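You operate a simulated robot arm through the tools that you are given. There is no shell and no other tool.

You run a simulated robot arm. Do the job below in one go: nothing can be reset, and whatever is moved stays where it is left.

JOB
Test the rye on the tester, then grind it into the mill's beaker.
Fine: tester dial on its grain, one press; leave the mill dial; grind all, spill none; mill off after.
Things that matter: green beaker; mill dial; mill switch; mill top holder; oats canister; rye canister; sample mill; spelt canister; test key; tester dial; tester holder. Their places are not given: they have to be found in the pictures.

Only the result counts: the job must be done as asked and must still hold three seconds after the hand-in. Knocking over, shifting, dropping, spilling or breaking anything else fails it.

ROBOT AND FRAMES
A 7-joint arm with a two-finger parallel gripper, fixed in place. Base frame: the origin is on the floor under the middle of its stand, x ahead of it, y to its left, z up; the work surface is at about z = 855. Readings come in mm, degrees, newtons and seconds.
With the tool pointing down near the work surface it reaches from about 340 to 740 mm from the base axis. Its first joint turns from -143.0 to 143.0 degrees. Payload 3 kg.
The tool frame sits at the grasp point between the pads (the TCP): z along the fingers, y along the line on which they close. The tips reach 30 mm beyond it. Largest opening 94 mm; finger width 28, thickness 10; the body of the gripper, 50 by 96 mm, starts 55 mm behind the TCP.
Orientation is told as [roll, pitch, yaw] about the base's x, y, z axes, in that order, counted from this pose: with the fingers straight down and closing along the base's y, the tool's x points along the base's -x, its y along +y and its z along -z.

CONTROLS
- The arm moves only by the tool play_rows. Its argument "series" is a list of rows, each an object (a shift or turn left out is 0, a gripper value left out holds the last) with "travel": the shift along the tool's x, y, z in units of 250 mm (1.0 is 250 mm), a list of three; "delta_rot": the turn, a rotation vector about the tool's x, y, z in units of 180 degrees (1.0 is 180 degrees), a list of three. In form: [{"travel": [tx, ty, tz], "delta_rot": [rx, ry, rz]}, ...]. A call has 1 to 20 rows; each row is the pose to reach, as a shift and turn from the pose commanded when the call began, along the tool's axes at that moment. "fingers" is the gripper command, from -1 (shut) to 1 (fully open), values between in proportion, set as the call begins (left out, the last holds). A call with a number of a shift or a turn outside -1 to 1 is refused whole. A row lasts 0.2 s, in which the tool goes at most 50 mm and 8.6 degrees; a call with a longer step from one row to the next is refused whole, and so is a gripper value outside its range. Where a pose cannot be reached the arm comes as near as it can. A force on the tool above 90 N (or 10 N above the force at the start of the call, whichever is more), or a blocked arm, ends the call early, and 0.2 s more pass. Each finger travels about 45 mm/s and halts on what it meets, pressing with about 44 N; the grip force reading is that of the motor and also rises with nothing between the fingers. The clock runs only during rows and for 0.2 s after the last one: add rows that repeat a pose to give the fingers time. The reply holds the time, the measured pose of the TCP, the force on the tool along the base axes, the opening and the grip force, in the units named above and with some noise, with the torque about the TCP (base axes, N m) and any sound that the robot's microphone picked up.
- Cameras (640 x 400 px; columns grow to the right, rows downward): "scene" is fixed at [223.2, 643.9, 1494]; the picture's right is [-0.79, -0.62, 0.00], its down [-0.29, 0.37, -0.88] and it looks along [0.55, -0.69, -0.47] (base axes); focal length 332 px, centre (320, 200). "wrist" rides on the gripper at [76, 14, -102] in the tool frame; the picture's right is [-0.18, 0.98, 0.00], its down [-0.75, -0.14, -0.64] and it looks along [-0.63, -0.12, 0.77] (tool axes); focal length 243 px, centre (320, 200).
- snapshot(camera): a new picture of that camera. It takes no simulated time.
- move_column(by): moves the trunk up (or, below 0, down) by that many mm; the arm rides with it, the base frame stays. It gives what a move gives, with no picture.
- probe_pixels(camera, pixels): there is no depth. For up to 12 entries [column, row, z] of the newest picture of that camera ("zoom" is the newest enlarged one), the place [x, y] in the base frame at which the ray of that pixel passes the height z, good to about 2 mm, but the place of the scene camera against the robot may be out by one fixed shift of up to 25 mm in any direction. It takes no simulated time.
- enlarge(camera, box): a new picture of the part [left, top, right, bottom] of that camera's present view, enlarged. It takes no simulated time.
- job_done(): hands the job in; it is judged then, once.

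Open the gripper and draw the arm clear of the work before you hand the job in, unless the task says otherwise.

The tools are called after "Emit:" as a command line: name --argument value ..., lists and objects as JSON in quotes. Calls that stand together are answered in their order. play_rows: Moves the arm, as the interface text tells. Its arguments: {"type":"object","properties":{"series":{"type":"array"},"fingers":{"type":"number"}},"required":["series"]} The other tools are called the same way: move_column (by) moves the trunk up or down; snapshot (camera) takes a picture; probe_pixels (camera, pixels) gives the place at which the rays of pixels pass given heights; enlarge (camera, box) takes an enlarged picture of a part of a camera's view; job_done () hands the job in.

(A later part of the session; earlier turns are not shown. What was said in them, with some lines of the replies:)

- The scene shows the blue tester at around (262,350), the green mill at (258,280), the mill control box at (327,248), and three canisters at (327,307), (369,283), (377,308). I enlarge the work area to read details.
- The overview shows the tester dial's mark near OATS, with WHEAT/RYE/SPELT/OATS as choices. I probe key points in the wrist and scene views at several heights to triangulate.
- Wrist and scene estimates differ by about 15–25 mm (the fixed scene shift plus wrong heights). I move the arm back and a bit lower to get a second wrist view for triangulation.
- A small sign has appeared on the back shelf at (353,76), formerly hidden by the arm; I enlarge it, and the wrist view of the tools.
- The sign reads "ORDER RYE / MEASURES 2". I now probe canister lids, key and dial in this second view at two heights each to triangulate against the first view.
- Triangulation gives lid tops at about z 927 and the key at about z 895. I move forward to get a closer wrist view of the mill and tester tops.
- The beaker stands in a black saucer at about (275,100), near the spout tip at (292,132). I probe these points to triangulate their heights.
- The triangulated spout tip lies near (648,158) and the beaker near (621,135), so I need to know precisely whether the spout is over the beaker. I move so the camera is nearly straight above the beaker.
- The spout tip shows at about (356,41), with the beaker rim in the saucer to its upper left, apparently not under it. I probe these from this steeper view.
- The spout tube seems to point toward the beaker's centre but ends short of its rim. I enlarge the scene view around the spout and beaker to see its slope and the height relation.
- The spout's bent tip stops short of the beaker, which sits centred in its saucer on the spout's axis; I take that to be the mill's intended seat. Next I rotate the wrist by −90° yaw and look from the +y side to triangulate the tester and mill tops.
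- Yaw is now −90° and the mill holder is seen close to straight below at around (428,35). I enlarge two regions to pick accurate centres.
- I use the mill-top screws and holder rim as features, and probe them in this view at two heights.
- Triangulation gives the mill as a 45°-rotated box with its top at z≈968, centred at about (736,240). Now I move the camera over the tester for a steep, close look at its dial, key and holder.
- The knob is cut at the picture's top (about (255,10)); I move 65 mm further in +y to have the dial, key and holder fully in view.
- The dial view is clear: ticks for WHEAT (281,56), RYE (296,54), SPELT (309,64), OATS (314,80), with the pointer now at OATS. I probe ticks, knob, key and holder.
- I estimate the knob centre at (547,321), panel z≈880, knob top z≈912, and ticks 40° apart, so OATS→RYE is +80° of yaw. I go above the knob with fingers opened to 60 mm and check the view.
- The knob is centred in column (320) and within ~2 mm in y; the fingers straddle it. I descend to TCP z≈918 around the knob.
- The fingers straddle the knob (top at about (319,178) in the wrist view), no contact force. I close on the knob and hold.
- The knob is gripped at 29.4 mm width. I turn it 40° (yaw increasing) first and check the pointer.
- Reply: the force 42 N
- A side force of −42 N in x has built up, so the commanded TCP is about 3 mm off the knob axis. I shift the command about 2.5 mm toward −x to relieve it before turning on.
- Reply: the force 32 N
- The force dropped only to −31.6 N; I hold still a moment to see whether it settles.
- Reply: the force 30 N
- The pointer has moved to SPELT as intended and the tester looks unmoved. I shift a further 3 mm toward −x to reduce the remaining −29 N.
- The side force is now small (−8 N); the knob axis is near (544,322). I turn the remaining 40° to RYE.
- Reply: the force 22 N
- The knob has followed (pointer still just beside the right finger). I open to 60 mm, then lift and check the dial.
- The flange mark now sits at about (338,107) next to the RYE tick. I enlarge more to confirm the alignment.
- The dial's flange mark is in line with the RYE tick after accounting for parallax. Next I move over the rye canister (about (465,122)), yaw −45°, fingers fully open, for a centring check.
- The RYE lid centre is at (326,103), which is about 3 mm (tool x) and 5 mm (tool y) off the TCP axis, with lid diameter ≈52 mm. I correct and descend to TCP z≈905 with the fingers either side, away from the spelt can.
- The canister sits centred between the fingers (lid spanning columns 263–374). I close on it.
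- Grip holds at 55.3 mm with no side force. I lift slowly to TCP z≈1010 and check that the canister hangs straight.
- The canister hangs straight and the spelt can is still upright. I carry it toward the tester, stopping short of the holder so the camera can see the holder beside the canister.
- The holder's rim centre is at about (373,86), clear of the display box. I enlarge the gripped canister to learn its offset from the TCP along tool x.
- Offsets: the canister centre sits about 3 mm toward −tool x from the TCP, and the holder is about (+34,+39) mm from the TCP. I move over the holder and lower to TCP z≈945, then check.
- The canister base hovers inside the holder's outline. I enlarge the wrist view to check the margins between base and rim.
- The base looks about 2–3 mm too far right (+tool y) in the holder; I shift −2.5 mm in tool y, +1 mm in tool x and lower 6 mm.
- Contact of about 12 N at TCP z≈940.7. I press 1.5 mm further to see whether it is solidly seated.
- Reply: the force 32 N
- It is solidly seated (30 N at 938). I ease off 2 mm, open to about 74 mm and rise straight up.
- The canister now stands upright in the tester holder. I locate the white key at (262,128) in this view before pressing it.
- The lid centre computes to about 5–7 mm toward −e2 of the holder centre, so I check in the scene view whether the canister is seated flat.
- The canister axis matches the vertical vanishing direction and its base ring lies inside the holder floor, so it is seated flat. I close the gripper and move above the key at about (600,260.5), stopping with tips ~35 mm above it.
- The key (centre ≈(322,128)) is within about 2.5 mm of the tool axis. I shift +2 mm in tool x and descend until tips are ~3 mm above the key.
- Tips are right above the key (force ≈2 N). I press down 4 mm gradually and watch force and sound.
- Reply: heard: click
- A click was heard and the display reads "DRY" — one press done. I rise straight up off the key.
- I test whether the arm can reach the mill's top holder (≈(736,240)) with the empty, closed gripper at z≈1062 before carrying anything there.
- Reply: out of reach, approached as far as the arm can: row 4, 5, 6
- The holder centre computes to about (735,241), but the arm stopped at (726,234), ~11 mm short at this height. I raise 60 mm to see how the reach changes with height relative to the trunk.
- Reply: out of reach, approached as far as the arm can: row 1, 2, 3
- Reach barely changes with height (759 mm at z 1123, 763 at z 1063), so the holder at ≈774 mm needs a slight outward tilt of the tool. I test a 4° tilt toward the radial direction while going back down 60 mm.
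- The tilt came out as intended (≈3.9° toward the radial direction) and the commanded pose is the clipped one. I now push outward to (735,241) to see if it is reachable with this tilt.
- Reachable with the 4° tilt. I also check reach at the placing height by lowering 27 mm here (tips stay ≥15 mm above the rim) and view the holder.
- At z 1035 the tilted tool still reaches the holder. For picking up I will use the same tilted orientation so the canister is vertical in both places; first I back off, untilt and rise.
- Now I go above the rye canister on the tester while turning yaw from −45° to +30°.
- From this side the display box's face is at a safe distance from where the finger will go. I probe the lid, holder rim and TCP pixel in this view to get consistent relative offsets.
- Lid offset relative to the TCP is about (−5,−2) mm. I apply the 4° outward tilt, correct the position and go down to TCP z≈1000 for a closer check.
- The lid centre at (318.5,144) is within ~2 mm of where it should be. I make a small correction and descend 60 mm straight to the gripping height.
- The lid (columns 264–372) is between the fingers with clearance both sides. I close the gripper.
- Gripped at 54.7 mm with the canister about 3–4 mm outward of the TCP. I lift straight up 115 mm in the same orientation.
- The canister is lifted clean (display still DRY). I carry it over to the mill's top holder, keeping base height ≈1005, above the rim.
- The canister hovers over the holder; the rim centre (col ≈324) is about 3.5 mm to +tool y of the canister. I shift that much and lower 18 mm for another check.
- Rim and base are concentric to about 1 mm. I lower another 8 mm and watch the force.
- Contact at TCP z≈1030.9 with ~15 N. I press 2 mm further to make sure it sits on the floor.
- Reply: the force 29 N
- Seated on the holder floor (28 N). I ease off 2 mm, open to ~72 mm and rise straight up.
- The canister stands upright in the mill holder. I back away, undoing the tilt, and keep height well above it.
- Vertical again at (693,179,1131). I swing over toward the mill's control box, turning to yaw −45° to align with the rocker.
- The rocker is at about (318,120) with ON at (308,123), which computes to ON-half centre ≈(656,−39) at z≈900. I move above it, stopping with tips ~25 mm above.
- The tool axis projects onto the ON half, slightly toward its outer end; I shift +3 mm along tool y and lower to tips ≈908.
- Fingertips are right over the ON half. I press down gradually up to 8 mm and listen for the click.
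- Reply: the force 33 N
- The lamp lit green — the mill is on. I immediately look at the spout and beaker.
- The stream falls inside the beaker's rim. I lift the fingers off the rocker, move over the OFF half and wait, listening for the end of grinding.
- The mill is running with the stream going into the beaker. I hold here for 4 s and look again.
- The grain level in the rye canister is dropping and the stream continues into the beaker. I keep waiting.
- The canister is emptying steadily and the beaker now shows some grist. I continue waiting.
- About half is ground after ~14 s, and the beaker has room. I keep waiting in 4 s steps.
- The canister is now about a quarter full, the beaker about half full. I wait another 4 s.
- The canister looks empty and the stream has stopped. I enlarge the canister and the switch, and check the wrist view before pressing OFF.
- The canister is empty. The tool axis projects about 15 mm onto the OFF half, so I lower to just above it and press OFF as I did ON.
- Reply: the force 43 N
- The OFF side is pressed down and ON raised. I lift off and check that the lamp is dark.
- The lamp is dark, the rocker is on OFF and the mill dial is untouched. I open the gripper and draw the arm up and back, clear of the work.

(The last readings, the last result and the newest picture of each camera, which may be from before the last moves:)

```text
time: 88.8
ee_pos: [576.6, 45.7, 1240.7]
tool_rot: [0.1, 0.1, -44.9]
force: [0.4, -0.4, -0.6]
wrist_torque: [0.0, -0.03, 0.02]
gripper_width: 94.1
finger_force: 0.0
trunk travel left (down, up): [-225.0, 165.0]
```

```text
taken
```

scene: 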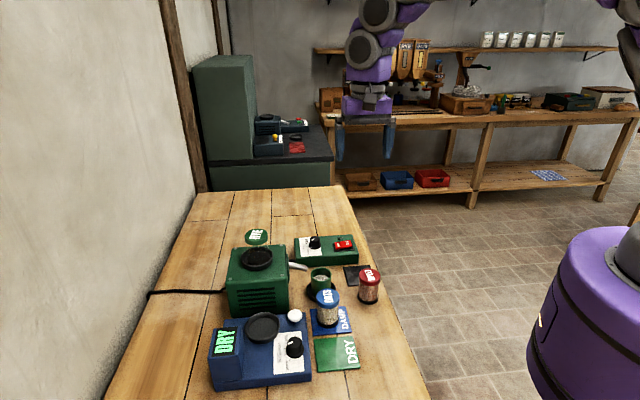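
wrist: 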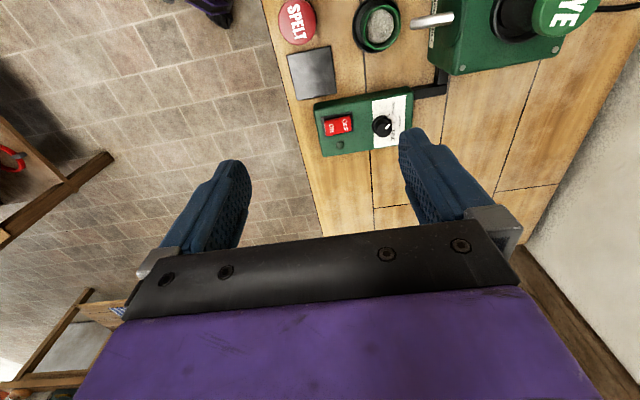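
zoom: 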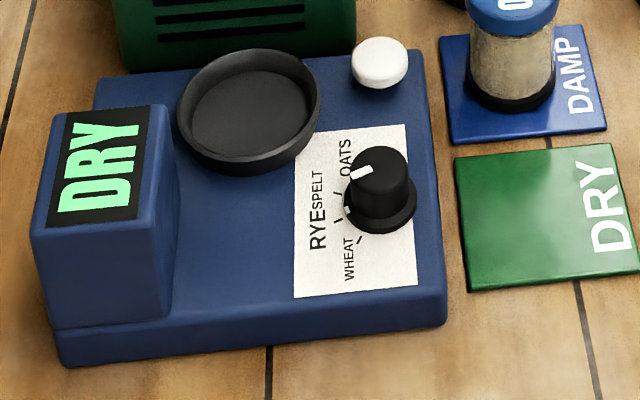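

Everything checks out: tester dial at RYE with "DRY" shown after one press, canister empty in the mill holder, grist in the beaker in its saucer, no spill, lamp dark and rocker OFF, arm clear with open gripper. I hand the job in.

Emit:
job_done

```text
The job is handed in.
```

I tested the rye and ground it all into the beaker, then handed the job in. I don't have the judge's verdict, only what the last pictures showed.

- **Test:** I set the tester dial to RYE and pressed the key once. One click was heard, and the display read "DRY".
- **Grinding:** I moved the rye canister to the mill's top holder and ran the mill until the canister was empty and the stream stopped, about 20 seconds. The stream fell inside the beaker, and I saw no spill on the table.
- **Mill:** The switch is on OFF, the lamp is dark, and I didn't touch the mill dial.
- **Where things are left:** The empty rye canister is still in the mill's top holder, since the job didn't ask for it to go back. The beaker stayed in its saucer, and I did not touch the oats and spelt canisters. The gripper is open and the arm is clear of the work.

The sign on the back shelf reads "ORDER RYE MEASURES 2". I ignored it because the job said to grind all of it.
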